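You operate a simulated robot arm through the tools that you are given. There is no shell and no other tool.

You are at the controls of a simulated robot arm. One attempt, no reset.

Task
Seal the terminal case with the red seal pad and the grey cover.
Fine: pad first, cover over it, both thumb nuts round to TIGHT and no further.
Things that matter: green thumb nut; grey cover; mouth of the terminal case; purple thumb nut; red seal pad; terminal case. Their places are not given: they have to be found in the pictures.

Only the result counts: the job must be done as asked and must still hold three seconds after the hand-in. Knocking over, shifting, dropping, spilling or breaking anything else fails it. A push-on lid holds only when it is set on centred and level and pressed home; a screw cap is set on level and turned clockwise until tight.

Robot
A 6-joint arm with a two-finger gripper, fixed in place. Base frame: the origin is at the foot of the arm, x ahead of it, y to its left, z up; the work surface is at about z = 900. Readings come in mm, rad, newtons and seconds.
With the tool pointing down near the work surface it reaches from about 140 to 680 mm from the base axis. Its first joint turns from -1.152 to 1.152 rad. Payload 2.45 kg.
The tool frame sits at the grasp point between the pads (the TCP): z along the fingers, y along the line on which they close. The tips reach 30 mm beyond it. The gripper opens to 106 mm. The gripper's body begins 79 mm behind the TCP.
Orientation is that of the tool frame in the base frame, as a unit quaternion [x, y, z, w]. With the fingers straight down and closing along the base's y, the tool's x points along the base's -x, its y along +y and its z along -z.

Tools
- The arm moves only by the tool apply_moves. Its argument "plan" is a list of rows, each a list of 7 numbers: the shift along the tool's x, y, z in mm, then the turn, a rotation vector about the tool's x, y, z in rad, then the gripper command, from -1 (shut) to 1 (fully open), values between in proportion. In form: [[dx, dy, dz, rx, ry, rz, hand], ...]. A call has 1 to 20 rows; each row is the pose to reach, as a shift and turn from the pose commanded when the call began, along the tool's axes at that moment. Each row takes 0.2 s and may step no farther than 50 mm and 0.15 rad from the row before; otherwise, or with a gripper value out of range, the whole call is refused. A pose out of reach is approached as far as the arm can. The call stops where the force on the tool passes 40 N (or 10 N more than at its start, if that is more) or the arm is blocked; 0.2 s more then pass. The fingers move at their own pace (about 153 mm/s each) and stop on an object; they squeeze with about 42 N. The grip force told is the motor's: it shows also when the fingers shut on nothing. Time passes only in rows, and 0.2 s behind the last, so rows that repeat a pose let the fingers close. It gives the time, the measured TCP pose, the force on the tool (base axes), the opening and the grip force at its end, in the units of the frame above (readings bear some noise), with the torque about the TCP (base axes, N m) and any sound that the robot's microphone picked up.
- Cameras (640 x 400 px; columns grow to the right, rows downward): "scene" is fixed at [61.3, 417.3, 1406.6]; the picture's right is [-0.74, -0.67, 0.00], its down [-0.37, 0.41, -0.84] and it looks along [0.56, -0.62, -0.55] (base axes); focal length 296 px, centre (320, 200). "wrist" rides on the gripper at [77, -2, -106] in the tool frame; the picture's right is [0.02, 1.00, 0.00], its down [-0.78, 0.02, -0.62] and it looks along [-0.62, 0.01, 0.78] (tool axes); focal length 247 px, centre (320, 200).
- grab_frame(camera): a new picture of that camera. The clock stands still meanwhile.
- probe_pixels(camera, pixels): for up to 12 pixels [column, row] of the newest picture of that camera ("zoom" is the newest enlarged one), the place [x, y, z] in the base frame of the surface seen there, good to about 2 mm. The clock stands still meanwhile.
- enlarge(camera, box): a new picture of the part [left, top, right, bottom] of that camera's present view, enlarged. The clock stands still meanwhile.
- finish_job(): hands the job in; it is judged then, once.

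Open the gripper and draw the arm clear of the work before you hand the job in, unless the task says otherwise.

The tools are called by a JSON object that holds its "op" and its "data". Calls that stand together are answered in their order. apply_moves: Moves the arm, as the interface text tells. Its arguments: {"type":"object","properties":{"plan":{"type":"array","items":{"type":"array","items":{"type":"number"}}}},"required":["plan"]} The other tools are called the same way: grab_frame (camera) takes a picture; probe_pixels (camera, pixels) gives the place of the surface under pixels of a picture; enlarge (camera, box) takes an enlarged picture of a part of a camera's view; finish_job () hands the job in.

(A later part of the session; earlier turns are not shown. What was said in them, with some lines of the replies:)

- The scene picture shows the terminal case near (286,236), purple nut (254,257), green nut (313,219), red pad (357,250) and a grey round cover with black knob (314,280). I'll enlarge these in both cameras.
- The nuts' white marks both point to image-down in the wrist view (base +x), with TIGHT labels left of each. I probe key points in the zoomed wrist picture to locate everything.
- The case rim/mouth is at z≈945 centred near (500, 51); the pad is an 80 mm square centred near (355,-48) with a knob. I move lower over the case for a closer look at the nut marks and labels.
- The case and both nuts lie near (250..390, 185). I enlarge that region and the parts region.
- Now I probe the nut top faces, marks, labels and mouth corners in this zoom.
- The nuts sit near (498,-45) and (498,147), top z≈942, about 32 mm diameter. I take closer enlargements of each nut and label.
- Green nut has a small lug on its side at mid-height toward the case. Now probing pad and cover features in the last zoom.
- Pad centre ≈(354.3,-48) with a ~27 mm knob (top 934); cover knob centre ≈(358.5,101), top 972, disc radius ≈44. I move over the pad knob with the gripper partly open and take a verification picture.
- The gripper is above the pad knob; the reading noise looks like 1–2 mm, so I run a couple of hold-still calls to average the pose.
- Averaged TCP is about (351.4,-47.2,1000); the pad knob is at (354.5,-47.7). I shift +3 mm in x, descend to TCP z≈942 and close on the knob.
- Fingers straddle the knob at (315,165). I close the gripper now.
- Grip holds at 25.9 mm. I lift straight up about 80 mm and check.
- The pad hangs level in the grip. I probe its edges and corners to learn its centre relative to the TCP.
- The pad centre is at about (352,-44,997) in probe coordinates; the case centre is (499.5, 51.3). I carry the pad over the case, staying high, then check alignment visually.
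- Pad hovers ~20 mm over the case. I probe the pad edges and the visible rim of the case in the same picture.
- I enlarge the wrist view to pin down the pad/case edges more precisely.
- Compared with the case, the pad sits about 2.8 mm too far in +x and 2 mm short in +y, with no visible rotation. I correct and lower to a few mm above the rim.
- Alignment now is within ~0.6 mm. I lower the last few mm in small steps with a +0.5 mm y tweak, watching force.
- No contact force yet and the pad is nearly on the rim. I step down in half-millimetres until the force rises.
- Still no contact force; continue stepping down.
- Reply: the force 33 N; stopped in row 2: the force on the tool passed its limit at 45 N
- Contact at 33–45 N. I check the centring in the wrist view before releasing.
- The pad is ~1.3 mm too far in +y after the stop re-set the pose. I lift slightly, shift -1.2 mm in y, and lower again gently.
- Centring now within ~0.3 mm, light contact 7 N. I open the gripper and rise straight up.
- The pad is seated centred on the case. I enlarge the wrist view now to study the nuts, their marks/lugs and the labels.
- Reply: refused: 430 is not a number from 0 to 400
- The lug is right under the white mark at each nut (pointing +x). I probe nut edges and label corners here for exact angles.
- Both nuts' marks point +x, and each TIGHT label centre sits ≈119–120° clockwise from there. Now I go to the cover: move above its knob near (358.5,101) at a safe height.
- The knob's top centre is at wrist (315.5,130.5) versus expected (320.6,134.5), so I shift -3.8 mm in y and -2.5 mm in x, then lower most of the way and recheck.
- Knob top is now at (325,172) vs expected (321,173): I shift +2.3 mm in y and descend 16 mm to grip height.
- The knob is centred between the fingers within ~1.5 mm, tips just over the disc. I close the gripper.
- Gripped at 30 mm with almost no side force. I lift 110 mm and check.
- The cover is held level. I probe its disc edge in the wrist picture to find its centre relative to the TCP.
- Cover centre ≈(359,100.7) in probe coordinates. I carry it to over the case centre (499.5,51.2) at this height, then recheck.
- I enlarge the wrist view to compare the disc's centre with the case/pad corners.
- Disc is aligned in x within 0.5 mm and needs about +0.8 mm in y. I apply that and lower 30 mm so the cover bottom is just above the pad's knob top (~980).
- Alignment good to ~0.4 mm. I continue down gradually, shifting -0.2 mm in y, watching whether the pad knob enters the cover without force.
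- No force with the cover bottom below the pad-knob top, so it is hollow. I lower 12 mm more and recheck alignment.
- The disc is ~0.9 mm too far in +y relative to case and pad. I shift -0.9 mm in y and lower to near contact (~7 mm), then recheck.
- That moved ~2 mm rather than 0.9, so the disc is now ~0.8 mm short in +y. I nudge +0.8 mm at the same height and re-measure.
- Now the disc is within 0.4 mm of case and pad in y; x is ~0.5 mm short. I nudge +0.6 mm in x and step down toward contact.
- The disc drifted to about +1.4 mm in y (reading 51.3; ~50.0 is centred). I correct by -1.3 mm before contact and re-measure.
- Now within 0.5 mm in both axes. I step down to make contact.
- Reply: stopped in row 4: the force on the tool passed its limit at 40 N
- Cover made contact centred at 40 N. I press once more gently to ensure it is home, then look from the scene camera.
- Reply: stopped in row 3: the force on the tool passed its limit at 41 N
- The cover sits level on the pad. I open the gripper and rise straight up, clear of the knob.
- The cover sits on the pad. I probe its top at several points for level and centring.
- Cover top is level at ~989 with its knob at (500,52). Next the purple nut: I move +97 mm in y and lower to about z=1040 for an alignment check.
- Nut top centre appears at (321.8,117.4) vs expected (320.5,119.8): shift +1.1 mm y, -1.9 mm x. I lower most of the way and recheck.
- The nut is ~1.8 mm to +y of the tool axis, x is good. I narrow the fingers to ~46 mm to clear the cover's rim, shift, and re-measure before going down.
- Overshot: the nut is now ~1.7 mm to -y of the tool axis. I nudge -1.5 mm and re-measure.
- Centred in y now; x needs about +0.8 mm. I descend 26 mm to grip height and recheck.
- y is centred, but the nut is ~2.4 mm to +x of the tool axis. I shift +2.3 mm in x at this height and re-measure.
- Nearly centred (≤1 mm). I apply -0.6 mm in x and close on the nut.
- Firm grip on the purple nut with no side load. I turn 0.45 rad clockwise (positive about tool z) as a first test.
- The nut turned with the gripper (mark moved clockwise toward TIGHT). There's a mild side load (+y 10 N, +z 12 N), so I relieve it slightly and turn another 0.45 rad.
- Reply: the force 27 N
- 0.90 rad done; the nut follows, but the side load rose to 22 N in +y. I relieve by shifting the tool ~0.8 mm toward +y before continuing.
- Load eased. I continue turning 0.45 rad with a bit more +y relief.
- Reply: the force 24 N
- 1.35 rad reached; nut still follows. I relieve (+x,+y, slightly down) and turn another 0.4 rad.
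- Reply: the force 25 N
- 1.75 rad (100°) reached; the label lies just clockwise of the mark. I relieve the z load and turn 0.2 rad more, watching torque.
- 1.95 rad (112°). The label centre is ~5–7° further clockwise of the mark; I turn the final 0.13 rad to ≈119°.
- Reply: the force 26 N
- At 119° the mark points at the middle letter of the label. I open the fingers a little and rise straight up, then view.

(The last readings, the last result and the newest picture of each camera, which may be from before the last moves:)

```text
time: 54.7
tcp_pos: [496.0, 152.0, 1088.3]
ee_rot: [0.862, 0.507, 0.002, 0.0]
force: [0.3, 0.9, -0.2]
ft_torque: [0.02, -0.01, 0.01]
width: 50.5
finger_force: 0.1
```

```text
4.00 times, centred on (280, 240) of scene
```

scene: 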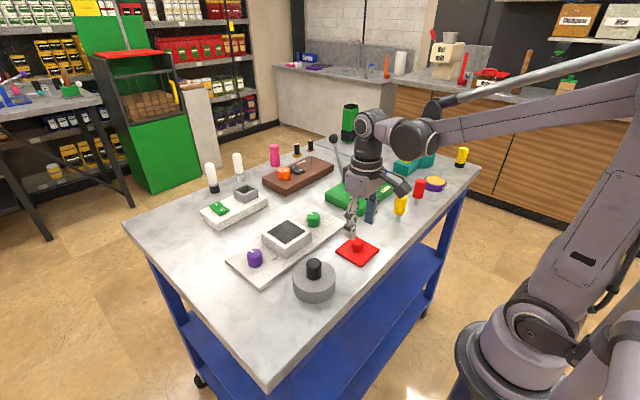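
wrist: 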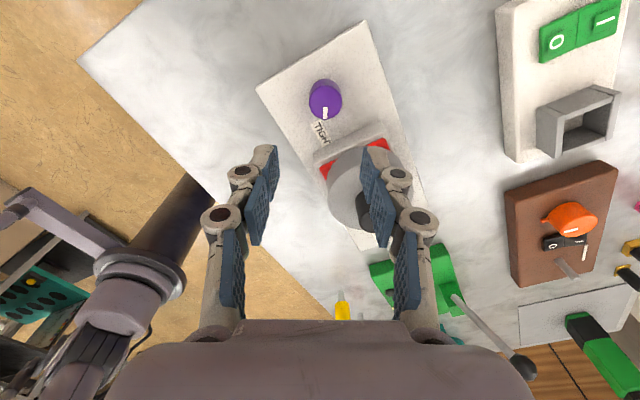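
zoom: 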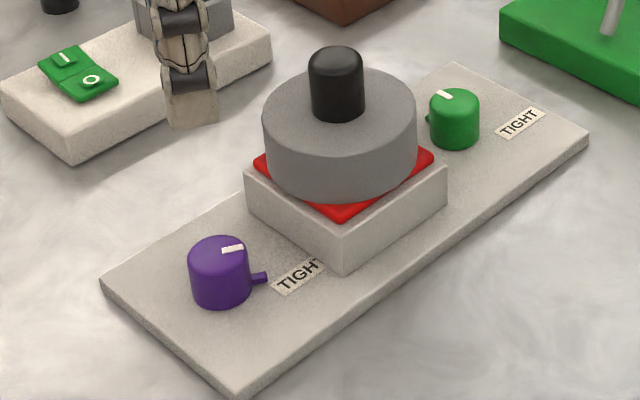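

The purple nut's lug and mark now point to its TIGHT label, cover undisturbed. I enlarge the wrist view and probe to measure the mark's angle.

{"op": "enlarge", "data": {"camera": "wrist", "box": [280, 65, 376, 161]}}

```text
4.17 times, centred on (328, 113) of wrist
```

zoom: 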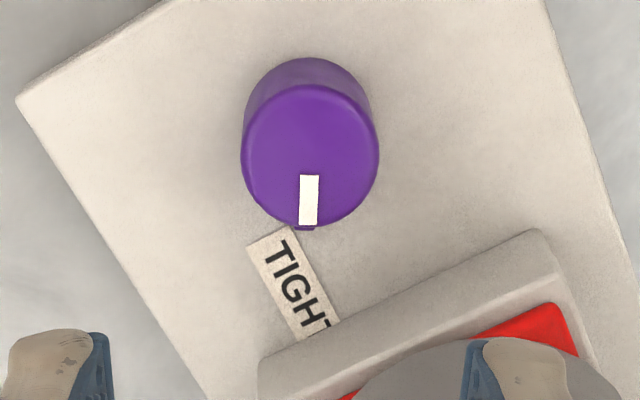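

{"op": "probe_pixels", "data": {"camera": "zoom", "pixels": [[309, 156], [309, 182], [307, 220], [243, 150], [377, 150], [312, 90], [306, 229], [268, 237], [292, 229], [247, 245], [320, 330], [300, 290]]}}

```text
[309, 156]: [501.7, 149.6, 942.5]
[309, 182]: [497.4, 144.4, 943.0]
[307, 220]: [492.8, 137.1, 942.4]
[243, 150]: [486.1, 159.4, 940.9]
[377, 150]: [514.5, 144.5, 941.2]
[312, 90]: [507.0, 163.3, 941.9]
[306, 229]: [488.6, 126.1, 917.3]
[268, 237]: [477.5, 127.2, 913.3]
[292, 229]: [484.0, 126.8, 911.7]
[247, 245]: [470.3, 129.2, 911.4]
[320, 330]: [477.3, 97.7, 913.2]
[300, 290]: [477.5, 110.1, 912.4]
```

Purple nut measures ≈119°, matching its label. Now I turn the tool back to neutral in the air (14 small steps) before going to the green nut.

{"op": "apply_moves", "data": {"plan": [[0, 0, 0, 0, 0, -0.148, -0.05], [0, 0, 0, 0, 0, -0.296, -0.05], [0, 0, 0, 0, 0, -0.444, -0.05], [0, 0, 0, 0, 0, -0.592, -0.05], [0, 0, 0, 0, 0, -0.74, -0.05], [0, 0, 0, 0, 0, -0.888, -0.05], [0, 0, 0, 0, 0, -1.036, -0.05], [0, 0, 0, 0, 0, -1.184, -0.05], [0, 0, 0, 0, 0, -1.332, -0.05], [0, 0, 0, 0, 0, -1.48, -0.05], [0, 0, 0, 0, 0, -1.628, -0.05], [0, 0, 0, 0, 0, -1.776, -0.05], [0, 0, 0, 0, 0, -1.924, -0.05], [0, 0, 0, 0, 0, -2.072, -0.05], [0, 0, 0, 0, 0, -2.078, -0.05]]}}

```text
time: 57.9
tcp_pos: [499.6, 150.0, 1088.8]
ee_rot: [-0.001, 1.0, 0.0, 0.003]
force: [0.3, 0.3, -0.3]
ft_torque: [0.0, -0.02, -0.01]
width: 50.4
finger_force: 0.0
```

Neutral again. I move across to the green nut at safe height (tips ~40 mm above the cover knob), about 198 mm in -y.

{"op": "apply_moves", "data": {"plan": [[0, 0, -12, 0, 0, 0, -0.05], [0.3, -40, -12, 0, 0, 0, -0.05], [0.6, -80, -12, 0, 0, 0, -0.05], [0.9, -120, -12, 0, 0, 0, -0.05], [1.2, -160, -12, 0, 0, 0, -0.05], [1.5, -198, -12, 0, 0, 0, -0.05], [1.5, -198, -12, 0, 0, 0, -0.05]]}}

{"op": "grab_frame", "data": {"camera": "wrist"}}

{"op": "grab_frame", "data": {"camera": "scene"}}

```text
time: 59.5
tcp_pos: [498.5, -46.4, 1097.9]
ee_rot: [0.0, 1.0, 0.001, 0.003]
force: [-0.5, 0.9, 0.4]
ft_torque: [0.05, 0.01, -0.02]
width: 50.3
finger_force: 0.0
```

```text
taken
```

wrist: 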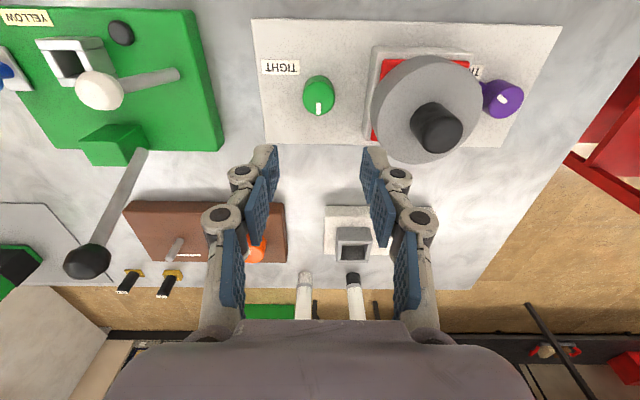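

```text
taken
```

scene: 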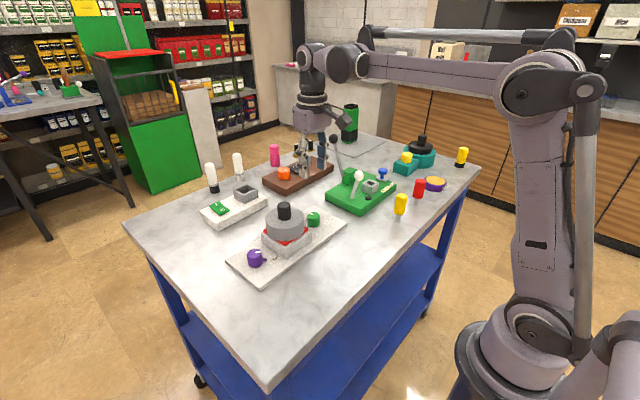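

I check heights of the levers near the green side to see whether the wrist camera could hit them when turned.

{"op": "probe_pixels", "data": {"camera": "wrist", "pixels": [[100, 90], [88, 260], [115, 150], [150, 77], [130, 170], [120, 32], [435, 130], [256, 250], [350, 240], [305, 280], [352, 283], [200, 100]]}}

{"op": "enlarge", "data": {"camera": "wrist", "box": [240, 40, 400, 160]}}

```text
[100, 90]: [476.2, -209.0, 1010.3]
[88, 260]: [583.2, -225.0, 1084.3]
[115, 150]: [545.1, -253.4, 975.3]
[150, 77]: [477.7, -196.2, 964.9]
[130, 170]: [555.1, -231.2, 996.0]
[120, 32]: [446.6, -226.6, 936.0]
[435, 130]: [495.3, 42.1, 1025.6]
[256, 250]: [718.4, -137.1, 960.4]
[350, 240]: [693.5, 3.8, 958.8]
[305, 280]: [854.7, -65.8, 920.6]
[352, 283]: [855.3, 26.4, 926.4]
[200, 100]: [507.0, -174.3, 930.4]
```

```text
3.33 times, centred on (320, 100) of wrist
```

zoom: 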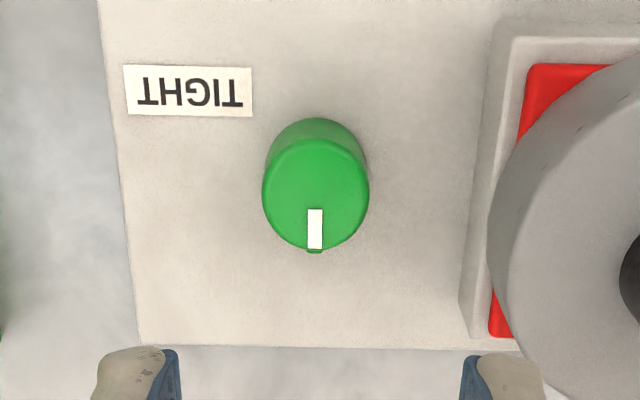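

The white ball tops at z≈1010 at y=-209 and the black ball is at (583,-225): both >50 mm from where the wrist camera would swing. I pre-turn the tool 2.08 rad counter-clockwise in the air.

{"op": "apply_moves", "data": {"plan": [[0, 0, 0, 0, 0, -0.148, -0.05], [0, 0, 0, 0, 0, -0.296, -0.05], [0, 0, 0, 0, 0, -0.444, -0.05], [0, 0, 0, 0, 0, -0.592, -0.05], [0, 0, 0, 0, 0, -0.74, -0.05], [0, 0, 0, 0, 0, -0.888, -0.05], [0, 0, 0, 0, 0, -1.036, -0.05], [0, 0, 0, 0, 0, -1.184, -0.05], [0, 0, 0, 0, 0, -1.332, -0.05], [0, 0, 0, 0, 0, -1.48, -0.05], [0, 0, 0, 0, 0, -1.628, -0.05], [0, 0, 0, 0, 0, -1.776, -0.05], [0, 0, 0, 0, 0, -1.924, -0.05], [0, 0, 0, 0, 0, -2.072, -0.05], [0, 0, 0, 0, 0, -2.08, -0.05]]}}

{"op": "grab_frame", "data": {"camera": "wrist"}}

{"op": "enlarge", "data": {"camera": "scene", "box": [220, 100, 400, 280]}}

```text
time: 62.7
tcp_pos: [497.5, -47.9, 1099.2]
ee_rot: [0.863, -0.506, 0.001, -0.002]
force: [-0.6, -0.5, 0.1]
ft_torque: [0.01, 0.0, -0.01]
width: 50.3
finger_force: 0.1
```

```text
taken
```

wrist: 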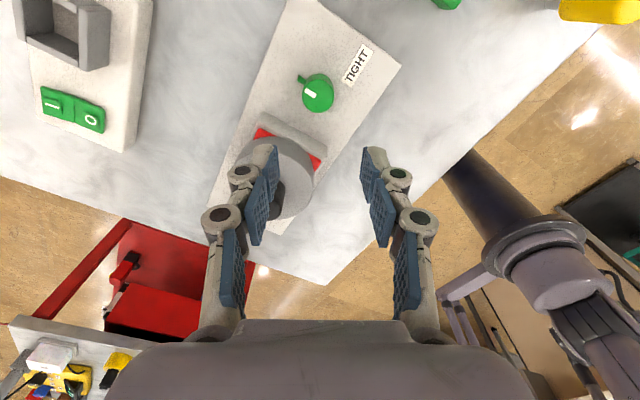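

```text
2.22 times, centred on (310, 190) of scene
```

zoom: 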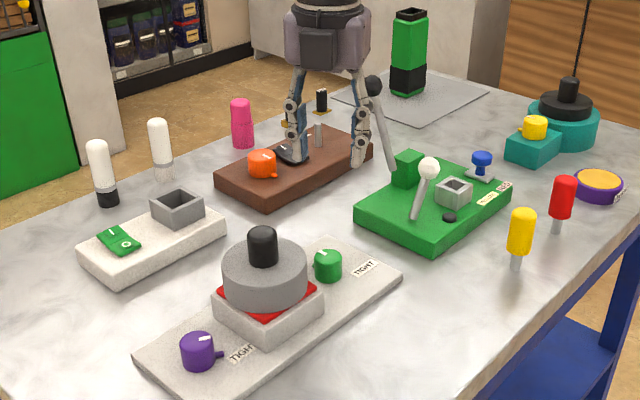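

The pre-turn works. To keep the lug (+x side) clear of the fingers, I turn a further 0.32 rad CCW and lower to z≈1030 for an alignment check.

{"op": "apply_moves", "data": {"plan": [[0, 0, 0, 0, 0, -0.14, -0.05], [0, 0, 0, 0, 0, -0.28, -0.05], [0, 0, 0, 0, 0, -0.32, -0.05], [0, 0, 30, 0, 0, -0.32, -0.05], [0, 0, 65, 0, 0, -0.32, -0.05], [0, 0, 65, 0, 0, -0.32, -0.05]]}}

{"op": "grab_frame", "data": {"camera": "wrist"}}

{"op": "enlarge", "data": {"camera": "wrist", "box": [240, 50, 400, 170]}}

```text
time: 64.1
tcp_pos: [497.4, -48.3, 1035.5]
ee_rot: [0.932, -0.363, 0.003, -0.002]
force: [0.4, -0.5, 0.7]
ft_torque: [-0.04, 0.02, -0.01]
width: 50.4
finger_force: 0.0
```

```text
taken
```

wrist: 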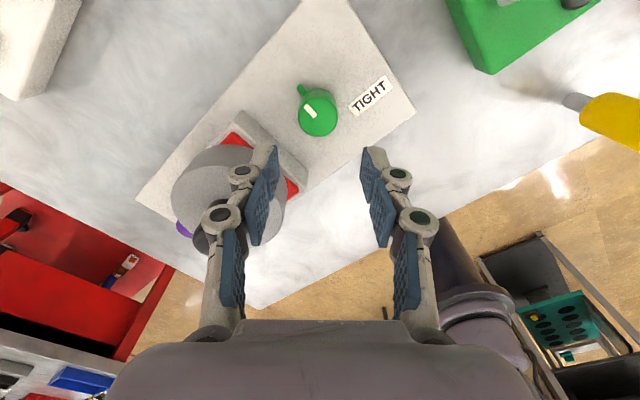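

```text
3.33 times, centred on (320, 110) of wrist
```

zoom: 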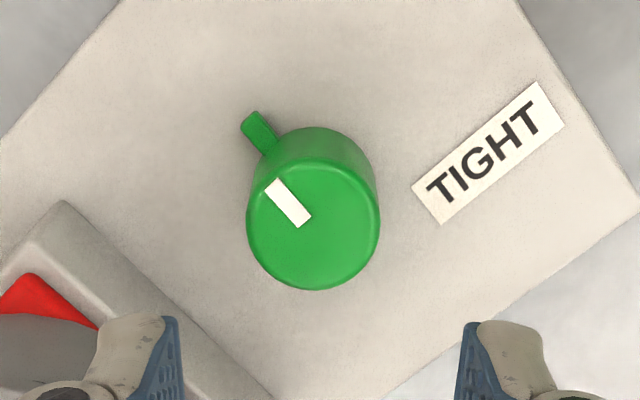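

Comparing this view with the neutral one shows my camera-based tool-x has a ~2.5 mm bias; corrected, the nut is at tool (+2,-2) mm from the axis. I shift accordingly and descend to z≈975, then re-measure.

{"op": "apply_moves", "data": {"plan": [[2, -2, 0, 0, 0, 0, -0.05], [2, -2, 20, 0, 0, 0, -0.05], [2, -2, 40, 0, 0, 0, -0.05], [2, -2, 60, 0, 0, 0, -0.05], [2, -2, 60, 0, 0, 0, -0.05]]}}

{"op": "enlarge", "data": {"camera": "wrist", "box": [240, 100, 400, 220]}}

{"op": "enlarge", "data": {"camera": "scene", "box": [240, 150, 400, 270]}}

```text
time: 65.3
tcp_pos: [501.1, -46.1, 975.8]
ee_rot: [0.932, -0.362, 0.003, -0.002]
force: [1.0, -0.9, 0.6]
ft_torque: [-0.01, 0.0, -0.02]
width: 50.3
finger_force: 0.0
```

```text
3.33 times, centred on (320, 160) of wrist
```

zoom: 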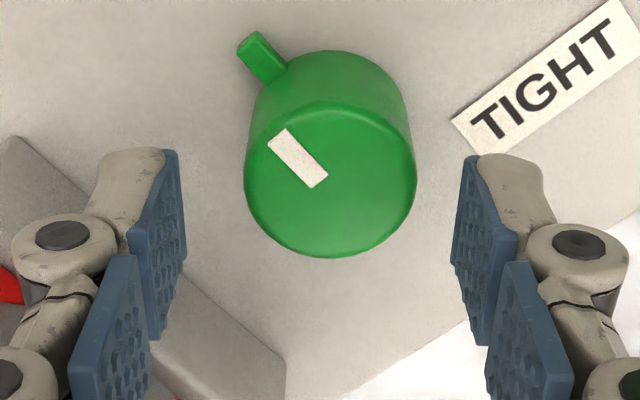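

```text
3.33 times, centred on (320, 210) of scene
```

zoom: 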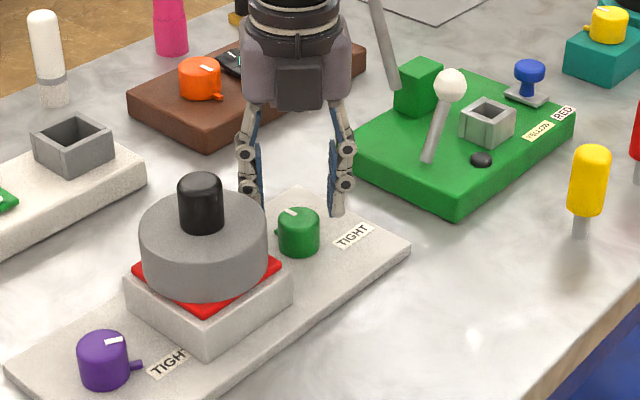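

x is right; y needs +2 mm in the tool frame. I nudge and re-measure before the final descent.

{"op": "apply_moves", "data": {"plan": [[0.2, 1.0, 0, 0, 0, 0, -0.05], [0.3, 1.9, 0, 0, 0, 0, -0.05], [0.3, 1.9, 0, 0, 0, 0, -0.05]]}}

{"op": "enlarge", "data": {"camera": "wrist", "box": [240, 100, 400, 220]}}

```text
time: 66.1
tcp_pos: [500.1, -49.8, 974.4]
ee_rot: [0.932, -0.362, 0.002, -0.001]
force: [-0.2, -0.1, 0.0]
ft_torque: [-0.01, 0.03, 0.0]
width: 50.5
finger_force: 0.0
```

```text
3.33 times, centred on (320, 160) of wrist
```

zoom: 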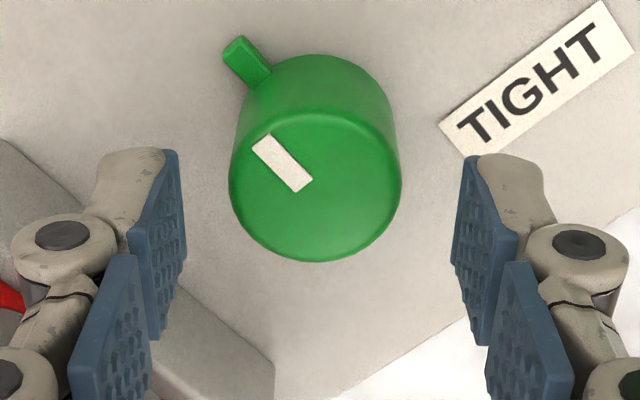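

The nut is now ~1.1 mm to tool -y. I correct and descend 21.5 mm so the tips stay just above the lug (z≈923).

{"op": "apply_moves", "data": {"plan": [[0.3, -1.0, 7, 0, 0, 0, -0.05], [0.3, -1.0, 14, 0, 0, 0, -0.05], [0.3, -1.0, 21.5, 0, 0, 0, -0.05], [0.3, -1.0, 21.5, 0, 0, 0, -0.05]]}}

{"op": "enlarge", "data": {"camera": "wrist", "box": [240, 120, 400, 240]}}

```text
time: 67.1
tcp_pos: [499.2, -49.2, 952.7]
ee_rot: [0.932, -0.363, 0.003, -0.002]
force: [0.7, -0.6, 0.1]
ft_torque: [0.0, -0.03, 0.02]
width: 50.0
finger_force: 0.1
```

```text
3.33 times, centred on (320, 180) of wrist
```

zoom: 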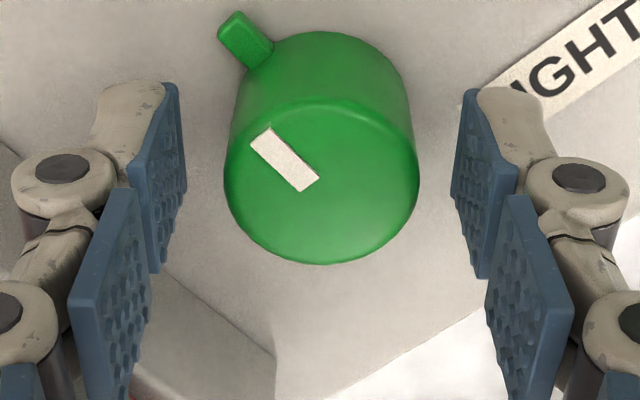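

Centred in both axes now. I close on the green nut.

{"op": "apply_moves", "data": {"plan": [[0, 0, 0, 0, 0, 0, -0.2], [0, 0, 0, 0, 0, 0, -0.35], [0, 0, 0, 0, 0, 0, -1], [0, 0, 0, 0, 0, 0, -1], [0, 0, 0, 0, 0, 0, -1]]}}

{"op": "enlarge", "data": {"camera": "wrist", "box": [240, 120, 400, 240]}}

```text
time: 68.3
tcp_pos: [499.3, -48.5, 951.8]
ee_rot: [0.932, -0.363, 0.003, -0.001]
force: [-2.1, -2.1, -0.8]
ft_torque: [-0.06, 0.1, 0.03]
width: 33.3
finger_force: 45.0
```

```text
3.33 times, centred on (320, 180) of wrist
```

zoom: 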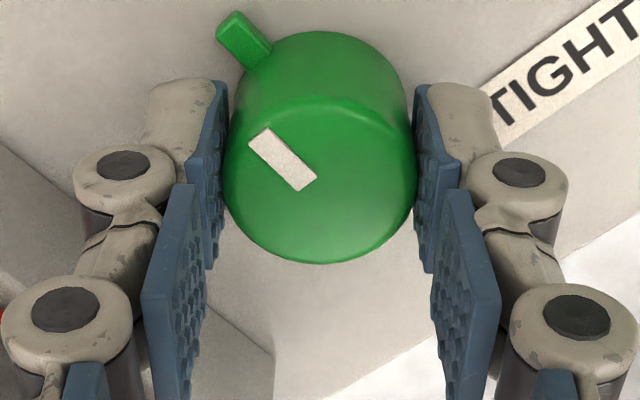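

Good grip, small forces, lug clear of the finger. I turn 0.45 rad clockwise.

{"op": "apply_moves", "data": {"plan": [[0, 0, 0, 0, 0, 0.12, -1], [0, 0, 0, 0, 0, 0.24, -1], [0, 0, 0, 0, 0, 0.36, -1], [0, 0, 0, 0, 0, 0.45, -1], [0, 0, 0, 0, 0, 0.45, -1]]}}

{"op": "enlarge", "data": {"camera": "wrist", "box": [240, 120, 400, 240]}}

{"op": "enlarge", "data": {"camera": "scene", "box": [240, 150, 400, 270]}}

```text
time: 69.5
tcp_pos: [499.5, -49.1, 952.2]
ee_rot: [0.827, -0.562, 0.0, -0.002]
force: [-4.3, 3.4, -7.8]
ft_torque: [-0.61, -0.02, -0.01]
width: 32.9
finger_force: 44.8
```

```text
3.33 times, centred on (320, 180) of wrist
```

zoom: 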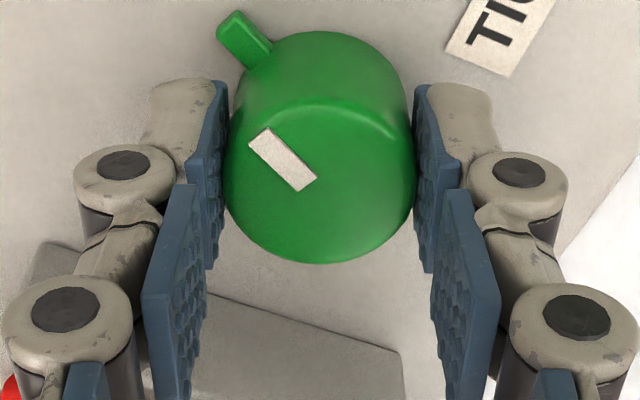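

```text
3.33 times, centred on (320, 210) of scene
```

zoom: 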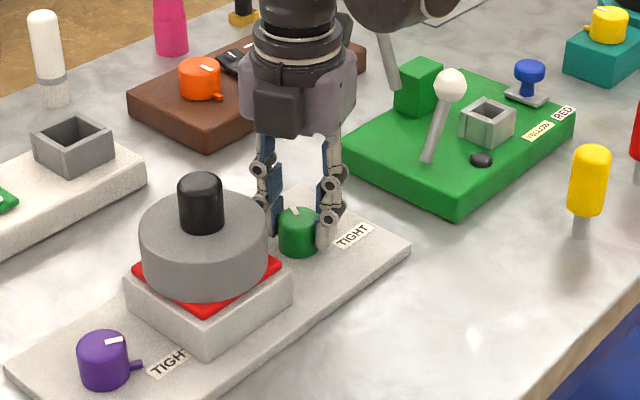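

The nut follows with low loads. A dark arm link appears near the black-ball lever, so I check the full scene picture.

{"op": "grab_frame", "data": {"camera": "scene"}}

{"op": "enlarge", "data": {"camera": "scene", "box": [270, 80, 430, 200]}}

```text
taken
```

scene: 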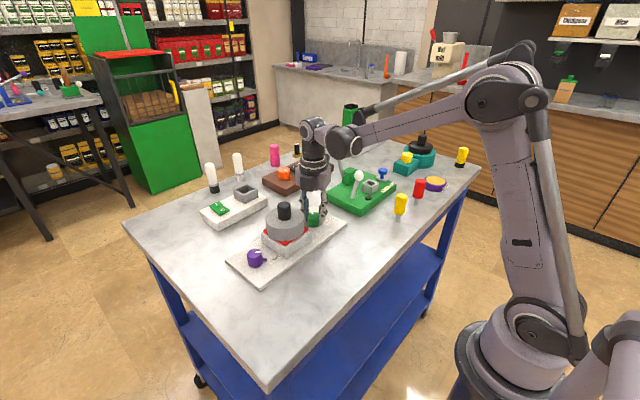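

```text
3.33 times, centred on (350, 140) of scene
```

zoom: 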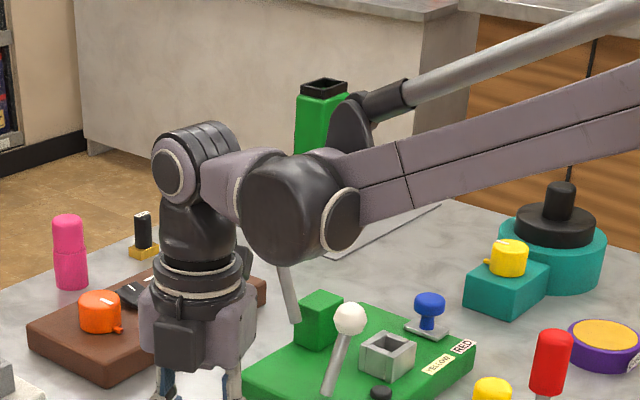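

The lever's ball is hidden behind the arm's wrist joint; I probe the joint to see its clearance from the ball at (583,-225,1084).

{"op": "probe_pixels", "data": {"camera": "zoom", "pixels": [[290, 205], [300, 262], [255, 240], [280, 270], [290, 300], [340, 220], [190, 170], [235, 200], [270, 258], [355, 125], [320, 255], [200, 220]]}}

```text
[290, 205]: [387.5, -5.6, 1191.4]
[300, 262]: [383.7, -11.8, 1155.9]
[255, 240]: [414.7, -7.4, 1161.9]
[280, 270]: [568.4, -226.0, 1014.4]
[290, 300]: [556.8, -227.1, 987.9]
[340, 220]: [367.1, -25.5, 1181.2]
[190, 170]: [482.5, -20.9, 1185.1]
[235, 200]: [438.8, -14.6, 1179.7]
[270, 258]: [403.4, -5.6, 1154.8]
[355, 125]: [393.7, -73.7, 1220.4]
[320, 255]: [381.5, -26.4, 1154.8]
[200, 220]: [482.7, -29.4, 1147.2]
```

The joint is far from the lever (x≈388 vs 583). I continue turning 0.45 rad clockwise.

{"op": "apply_moves", "data": {"plan": [[0, 0, 0.2, 0, 0, 0.12, -1], [0, 0, 0.2, 0, 0, 0.24, -1], [0, 0, 0.2, 0, 0, 0.36, -1], [0, 0, 0.2, 0, 0, 0.45, -1], [0, 0, 0.2, 0, 0, 0.45, -1]]}}

{"op": "enlarge", "data": {"camera": "wrist", "box": [240, 120, 400, 240]}}

```text
time: 70.5
tcp_pos: [499.8, -48.7, 952.9]
ee_rot: [-0.684, 0.73, 0.0, 0.001]
force: [-0.4, 0.9, -1.3]
ft_torque: [-0.07, 0.0, 0.02]
width: 32.9
finger_force: 45.0
stopped in row 5: the force on the tool passed its limit at 41 N (the readings are from after the stop); the commanded pose is now the measured one
```

```text
3.33 times, centred on (320, 180) of wrist
```

zoom: 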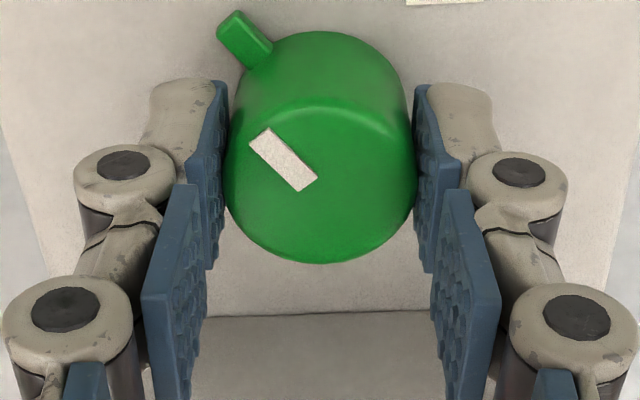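

The stop was a brief load peak; loads are now ~0 and the nut has turned 0.89 rad. I continue in smaller portions of 0.3 rad.

{"op": "apply_moves", "data": {"plan": [[0, 0, 0, 0, 0, 0.08, -1], [0, 0, 0, 0, 0, 0.16, -1], [0, 0, 0, 0, 0, 0.24, -1], [0, 0, 0, 0, 0, 0.3, -1], [0, 0, 0, 0, 0, 0.3, -1]]}}

{"op": "enlarge", "data": {"camera": "wrist", "box": [240, 120, 400, 240]}}

```text
time: 71.7
tcp_pos: [500.3, -48.9, 953.0]
ee_rot: [-0.567, 0.824, 0.001, 0.001]
force: [1.6, 1.7, -10.2]
ft_torque: [-0.25, 0.08, 0.0]
width: 32.7
finger_force: 44.8
```

```text
3.33 times, centred on (320, 180) of wrist
```

zoom: 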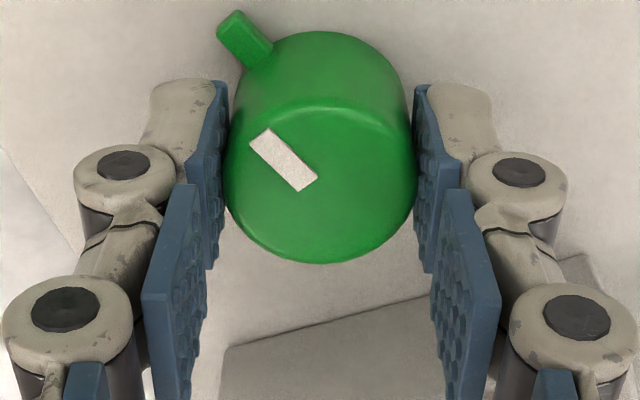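

1.19 rad turned, nut still following. I ease z by 0.3 mm and turn 0.4 rad more.

{"op": "apply_moves", "data": {"plan": [[0, 0, 0.3, 0, 0, 0.0, -1], [0, 0, 0.3, 0, 0, 0.1, -1], [0, 0, 0.3, 0, 0, 0.2, -1], [0, 0, 0.3, 0, 0, 0.3, -1], [0, 0, 0.3, 0, 0, 0.4, -1], [0, 0, 0.3, 0, 0, 0.4, -1]]}}

{"op": "enlarge", "data": {"camera": "wrist", "box": [240, 120, 400, 240]}}

```text
time: 73.1
tcp_pos: [498.9, -48.0, 952.8]
ee_rot: [-0.391, 0.92, 0.002, 0.0]
force: [-5.6, 3.9, -22.5]
ft_torque: [0.48, -0.28, -0.02]
width: 32.9
finger_force: 45.1
```

```text
3.33 times, centred on (320, 180) of wrist
```

zoom: 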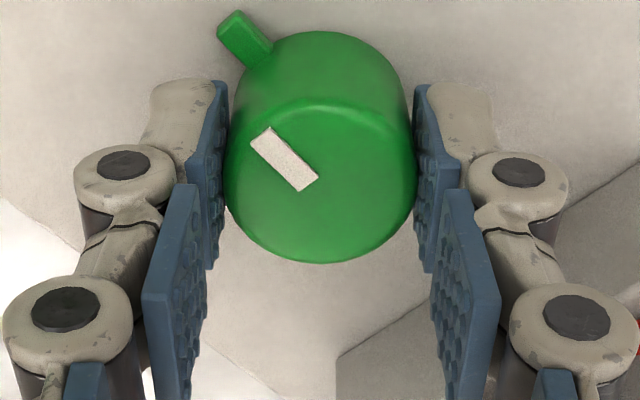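

1.60 rad turned. Vertical pull of 22 N, so I lower 0.6 mm and turn 0.35 rad more.

{"op": "apply_moves", "data": {"plan": [[0, 0, 0.3, 0, 0, 0.0, -1], [0, 0, 0.6, 0, 0, 0.0, -1], [0, 0, 0.6, 0, 0, 0.1, -1], [0, 0, 0.6, 0, 0, 0.2, -1], [0, 0, 0.6, 0, 0, 0.3, -1], [0, 0, 0.6, 0, 0, 0.35, -1], [0, 0, 0.6, 0, 0, 0.35, -1]]}}

{"op": "enlarge", "data": {"camera": "wrist", "box": [200, 90, 400, 240]}}

```text
time: 74.7
tcp_pos: [499.0, -48.8, 953.0]
ee_rot: [-0.225, 0.974, 0.0, 0.001]
force: [-3.6, 7.0, 13.9]
ft_torque: [0.36, 0.17, 0.01]
width: 33.3
finger_force: 44.7
```

```text
2.67 times, centred on (300, 165) of wrist
```

zoom: 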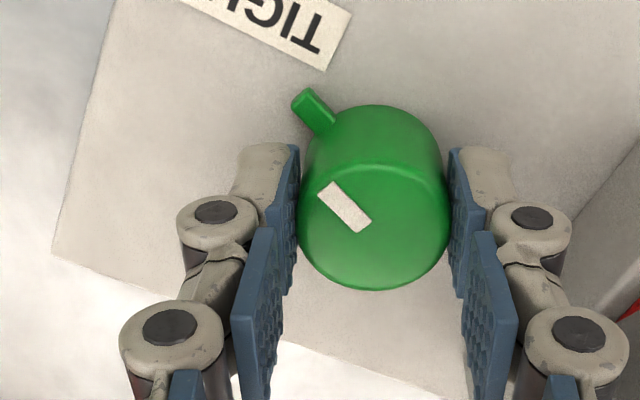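

111.5° turned; label is still ~7° further clockwise. I turn the final 0.13 rad with a slight upward ease.

{"op": "apply_moves", "data": {"plan": [[0, 0, -0.3, 0, 0, 0.0, -1], [0, 0, -0.3, 0, 0, 0.07, -1], [0, 0, -0.3, 0, 0, 0.133, -1], [0, 0, -0.3, 0, 0, 0.133, -1]]}}

{"op": "grab_frame", "data": {"camera": "wrist"}}

{"op": "enlarge", "data": {"camera": "wrist", "box": [200, 90, 400, 240]}}

```text
time: 75.7
tcp_pos: [499.6, -48.8, 952.8]
ee_rot: [-0.159, 0.987, 0.001, 0.0]
force: [-9.5, 7.4, 33.9]
ft_torque: [0.54, -0.19, 0.0]
width: 32.8
finger_force: 44.9
```

```text
taken
```

wrist: 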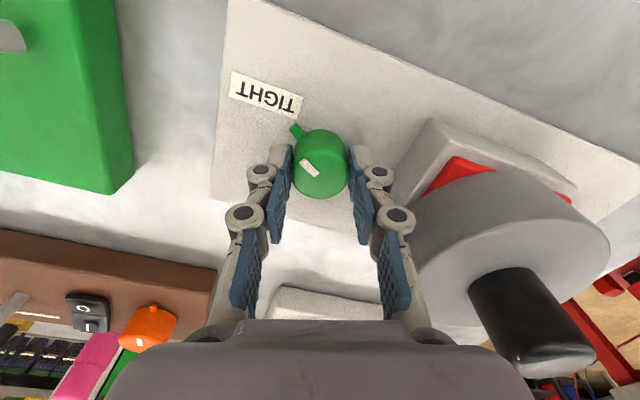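

```text
2.67 times, centred on (300, 165) of wrist
```

zoom: 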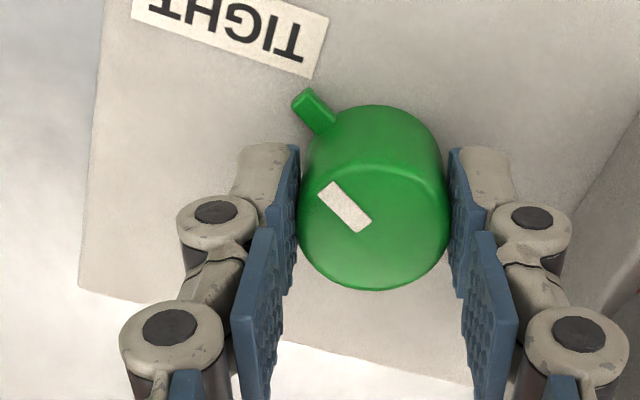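

119.2° turned; the lug points toward the label. I ease the vertical load, open the fingers, and rise straight up.

{"op": "apply_moves", "data": {"plan": [[0, 0, -0.6, 0, 0, 0, -1], [0, 0, -0.6, 0, 0, 0, -0.25], [0, 0, -0.6, 0, 0, 0, -0.05], [0, 0, -0.6, 0, 0, 0, -0.05], [0, 0, -12, 0, 0, 0, -0.05], [0, 0, -35, 0, 0, 0, -0.05], [0, 0, -70, 0, 0, 0, -0.05], [0, 0, -105, 0, 0, 0, -0.05], [0, 0, -140, 0, 0, 0, -0.05]]}}

{"op": "grab_frame", "data": {"camera": "wrist"}}

{"op": "enlarge", "data": {"camera": "scene", "box": [220, 180, 370, 290]}}

```text
time: 77.7
tcp_pos: [497.2, -46.5, 1094.1]
ee_rot: [-0.16, 0.987, 0.001, 0.001]
force: [-0.4, -0.3, 0.4]
ft_torque: [0.0, -0.01, 0.01]
width: 50.6
finger_force: 0.0
```

```text
taken
```

wrist: 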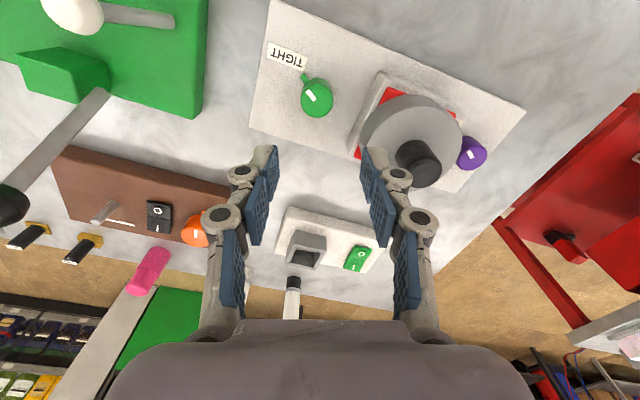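

```text
3.64 times, centred on (295, 235) of scene
```

zoom: 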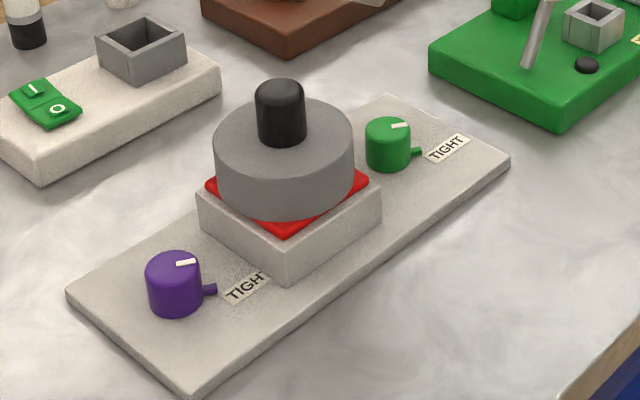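

Both nuts now point alike to TIGHT. I turn the tool back to neutral and draw back for a final measurement view.

{"op": "apply_moves", "data": {"plan": [[0, 0, -10, 0, 0, -0.14, -0.05], [0, 0, -30, 0, 0, -0.28, -0.05], [0, 0, -40, 0, 0, -0.319, -0.05], [0, 0, -40, 0, 0, -0.319, -0.05]]}}

```text
time: 78.7
tcp_pos: [497.5, -49.3, 1132.9]
ee_rot: [-0.316, 0.949, 0.002, 0.001]
force: [0.1, 0.2, -0.3]
ft_torque: [0.02, 0.01, 0.01]
width: 50.3
finger_force: 0.2
```

Wrong sign: the tool is now 0.64 rad CCW. I turn +0.643 rad to neutral, then move back toward the base and centre over the case.

{"op": "apply_moves", "data": {"plan": [[0, 0, 0, 0, 0, 0.14, -0.05], [0, 0, 0, 0, 0, 0.28, -0.05], [0, 0, 0, 0, 0, 0.42, -0.05], [0, 0, 0, 0, 0, 0.56, -0.05], [0, 0, 0, 0, 0, 0.643, -0.05], [0, 0, 0, 0, 0, 0.643, -0.05]]}}

{"op": "apply_moves", "data": {"plan": [[30, 24, 0, 0, 0, 0, 0.2], [60, 48, 0, 0, 0, 0, 0.5], [90, 72, 0, 0, 0, 0, 0.8], [120, 99, 0, 0, 0, 0, 1], [120, 99, 0, 0, 0, 0, 1]]}}

{"op": "grab_frame", "data": {"camera": "wrist"}}

{"op": "enlarge", "data": {"camera": "wrist", "box": [220, 120, 320, 220]}}

```text
time: 80.1
tcp_pos: [499.5, -49.5, 1132.1]
ee_rot: [0.001, 1.0, 0.002, 0.001]
force: [0.1, -0.5, -0.4]
ft_torque: [0.02, -0.01, 0.02]
width: 50.2
finger_force: 0.0
```

```text
time: 81.3
tcp_pos: [380.5, 51.2, 1127.6]
ee_rot: [0.002, 1.0, 0.0, 0.001]
force: [0.3, -0.3, 1.0]
ft_torque: [0.0, 0.01, -0.06]
width: 106.0
finger_force: 0.1
```

```text
taken
```

wrist: 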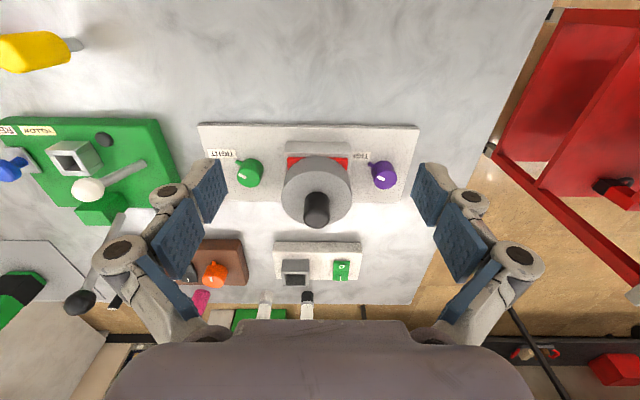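

```text
4.00 times, centred on (270, 170) of wrist
```

zoom: 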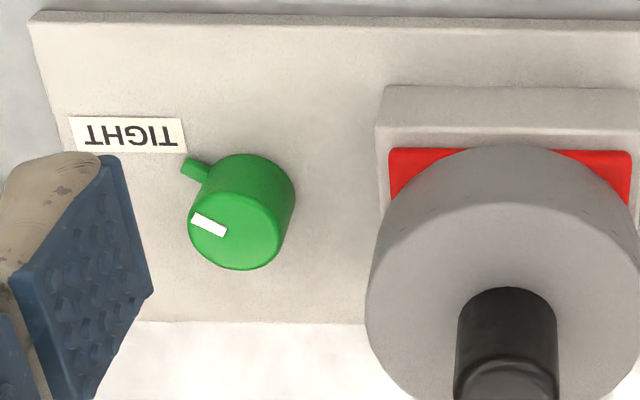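

I probe the green nut's mark, lug and label here to confirm the angle.

{"op": "probe_pixels", "data": {"camera": "zoom", "pixels": [[224, 231], [196, 218], [190, 228], [285, 222], [238, 222], [240, 266], [192, 168], [205, 173], [128, 134], [76, 133], [183, 136], [245, 190]]}}

{"op": "enlarge", "data": {"camera": "wrist", "box": [330, 120, 430, 220]}}

{"op": "enlarge", "data": {"camera": "scene", "box": [290, 190, 360, 240]}}

```text
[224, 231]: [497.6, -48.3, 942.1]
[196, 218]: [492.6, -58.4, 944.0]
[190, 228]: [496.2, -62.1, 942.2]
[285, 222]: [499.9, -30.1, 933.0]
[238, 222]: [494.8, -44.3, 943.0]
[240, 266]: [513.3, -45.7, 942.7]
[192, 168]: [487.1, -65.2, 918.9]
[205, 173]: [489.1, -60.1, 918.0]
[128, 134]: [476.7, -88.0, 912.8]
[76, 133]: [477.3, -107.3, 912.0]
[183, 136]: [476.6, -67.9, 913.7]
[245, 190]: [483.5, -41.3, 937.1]
```

```text
4.00 times, centred on (380, 170) of wrist
```

zoom: 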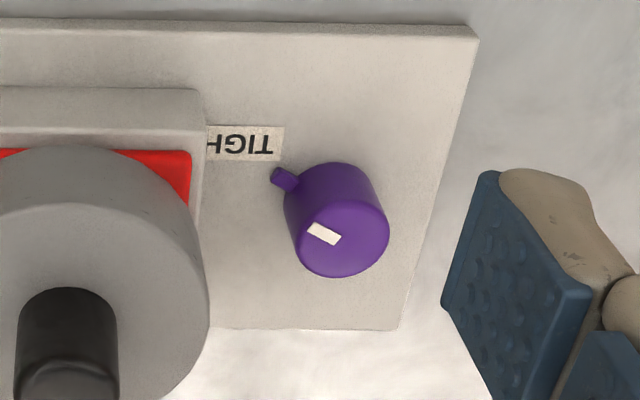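

```text
8.00 times, centred on (325, 215) of scene
```

zoom: 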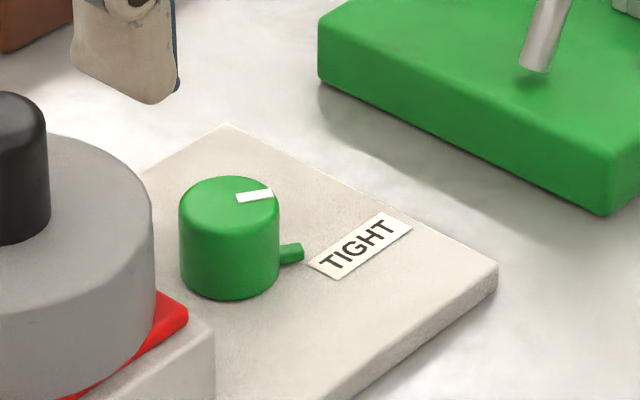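

Green nut measures ≈119–120° too, and both marks match their labels. I raise the arm clear of the work with the gripper open and take final pictures.

{"op": "apply_moves", "data": {"plan": [[10, 0, -35, 0, 0, 0, 1], [20, 0, -70, 0, 0, 0, 1], [30, 0, -105, 0, 0, 0, 1], [30, 0, -125, 0, 0, 0, 1], [30, 0, -125, 0, 0, 0, 1]]}}

{"op": "grab_frame", "data": {"camera": "wrist"}}

{"op": "enlarge", "data": {"camera": "wrist", "box": [230, 90, 410, 190]}}

{"op": "grab_frame", "data": {"camera": "scene"}}

{"op": "enlarge", "data": {"camera": "scene", "box": [220, 180, 370, 290]}}

```text
time: 82.5
tcp_pos: [350.5, 50.3, 1255.4]
ee_rot: [0.002, 1.0, 0.001, 0.001]
force: [0.0, 0.3, -0.2]
ft_torque: [0.02, 0.0, -0.01]
width: 105.9
finger_force: 0.0
```

```text
taken
```

wrist: 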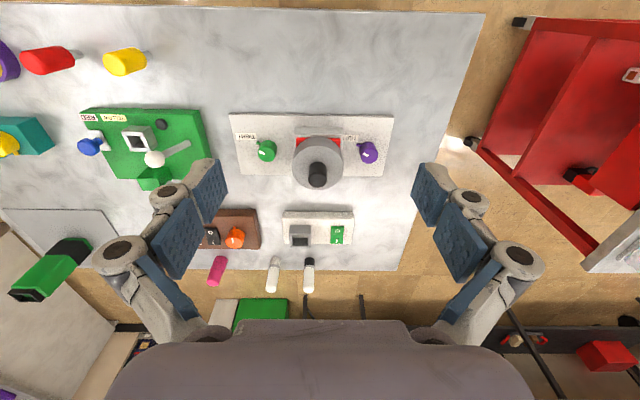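

```text
3.56 times, centred on (320, 140) of wrist
```

zoom: 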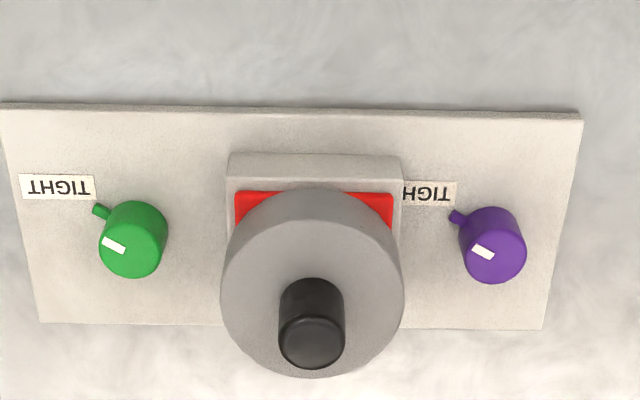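

```text
taken
```

scene: 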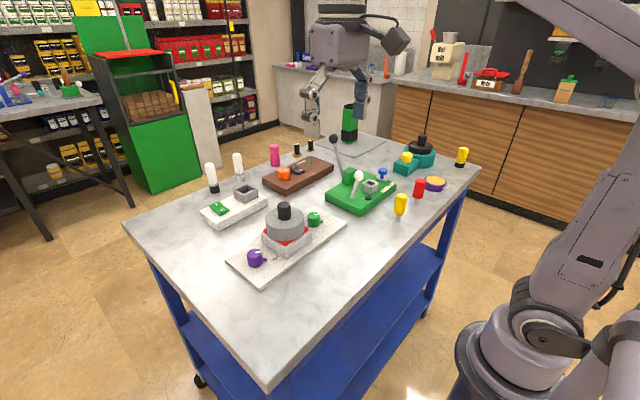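

```text
3.64 times, centred on (295, 235) of scene
```

zoom: 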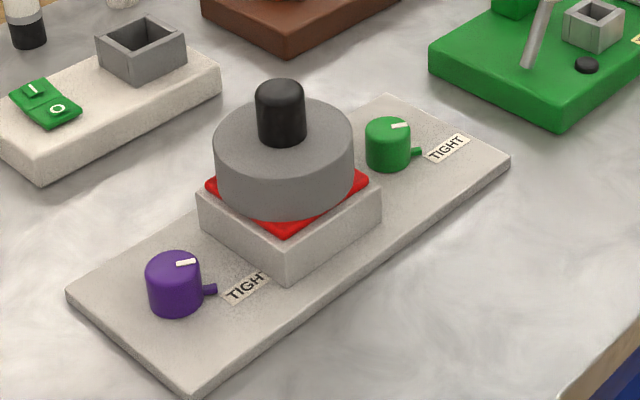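

Everything looks right: pad and cover centred, both marks at TIGHT, nothing else moved. One last probe of the cover top for level before handing in.

{"op": "probe_pixels", "data": {"camera": "wrist", "pixels": [[298, 165], [340, 165], [317, 145], [317, 184], [305, 150], [332, 150], [305, 178], [332, 178], [317, 178], [300, 143], [338, 146], [317, 131]]}}

```text
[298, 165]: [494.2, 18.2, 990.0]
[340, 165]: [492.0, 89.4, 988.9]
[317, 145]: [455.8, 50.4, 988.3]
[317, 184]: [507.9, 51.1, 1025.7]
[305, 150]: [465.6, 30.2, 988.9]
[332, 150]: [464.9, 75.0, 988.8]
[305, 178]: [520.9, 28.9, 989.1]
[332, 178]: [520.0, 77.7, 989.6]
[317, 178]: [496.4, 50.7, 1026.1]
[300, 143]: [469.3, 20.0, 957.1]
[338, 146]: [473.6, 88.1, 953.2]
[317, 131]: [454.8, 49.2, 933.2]
```

The cover top is level (z ≈ 989 at all points) and centred on the case, both nuts sit at TIGHT, and the gripper is open and clear. I hand the job in.

{"op": "finish_job", "data": {}}

```text
The job is handed in.
```

I've sealed the terminal case and handed the job in. I don't have the judge's verdict.

- **Seal pad:** it sits on the case mouth, centred to within about 1 mm.
- **Cover:** it is on over the pad and pressed down to about 40 N. It is centred to about 1 mm and its top is level at z ≈ 989.
- **Thumb nuts:** I turned both about 119° clockwise, so their marks point at the TIGHT labels. I judged this by angle alone, because I felt no hard stop and no click was reported. The last probes agree only roughly: the green nut's mark read 116° and its lug 124–128°, around a label at 119°.
- **Load on the green nut:** turning it briefly passed the 40 N force limit, and the arm stopped. I carried on in smaller steps, and the nut moved freely.

In the last pictures nothing else on the table had moved. The gripper was open and clear of the work before hand-in.
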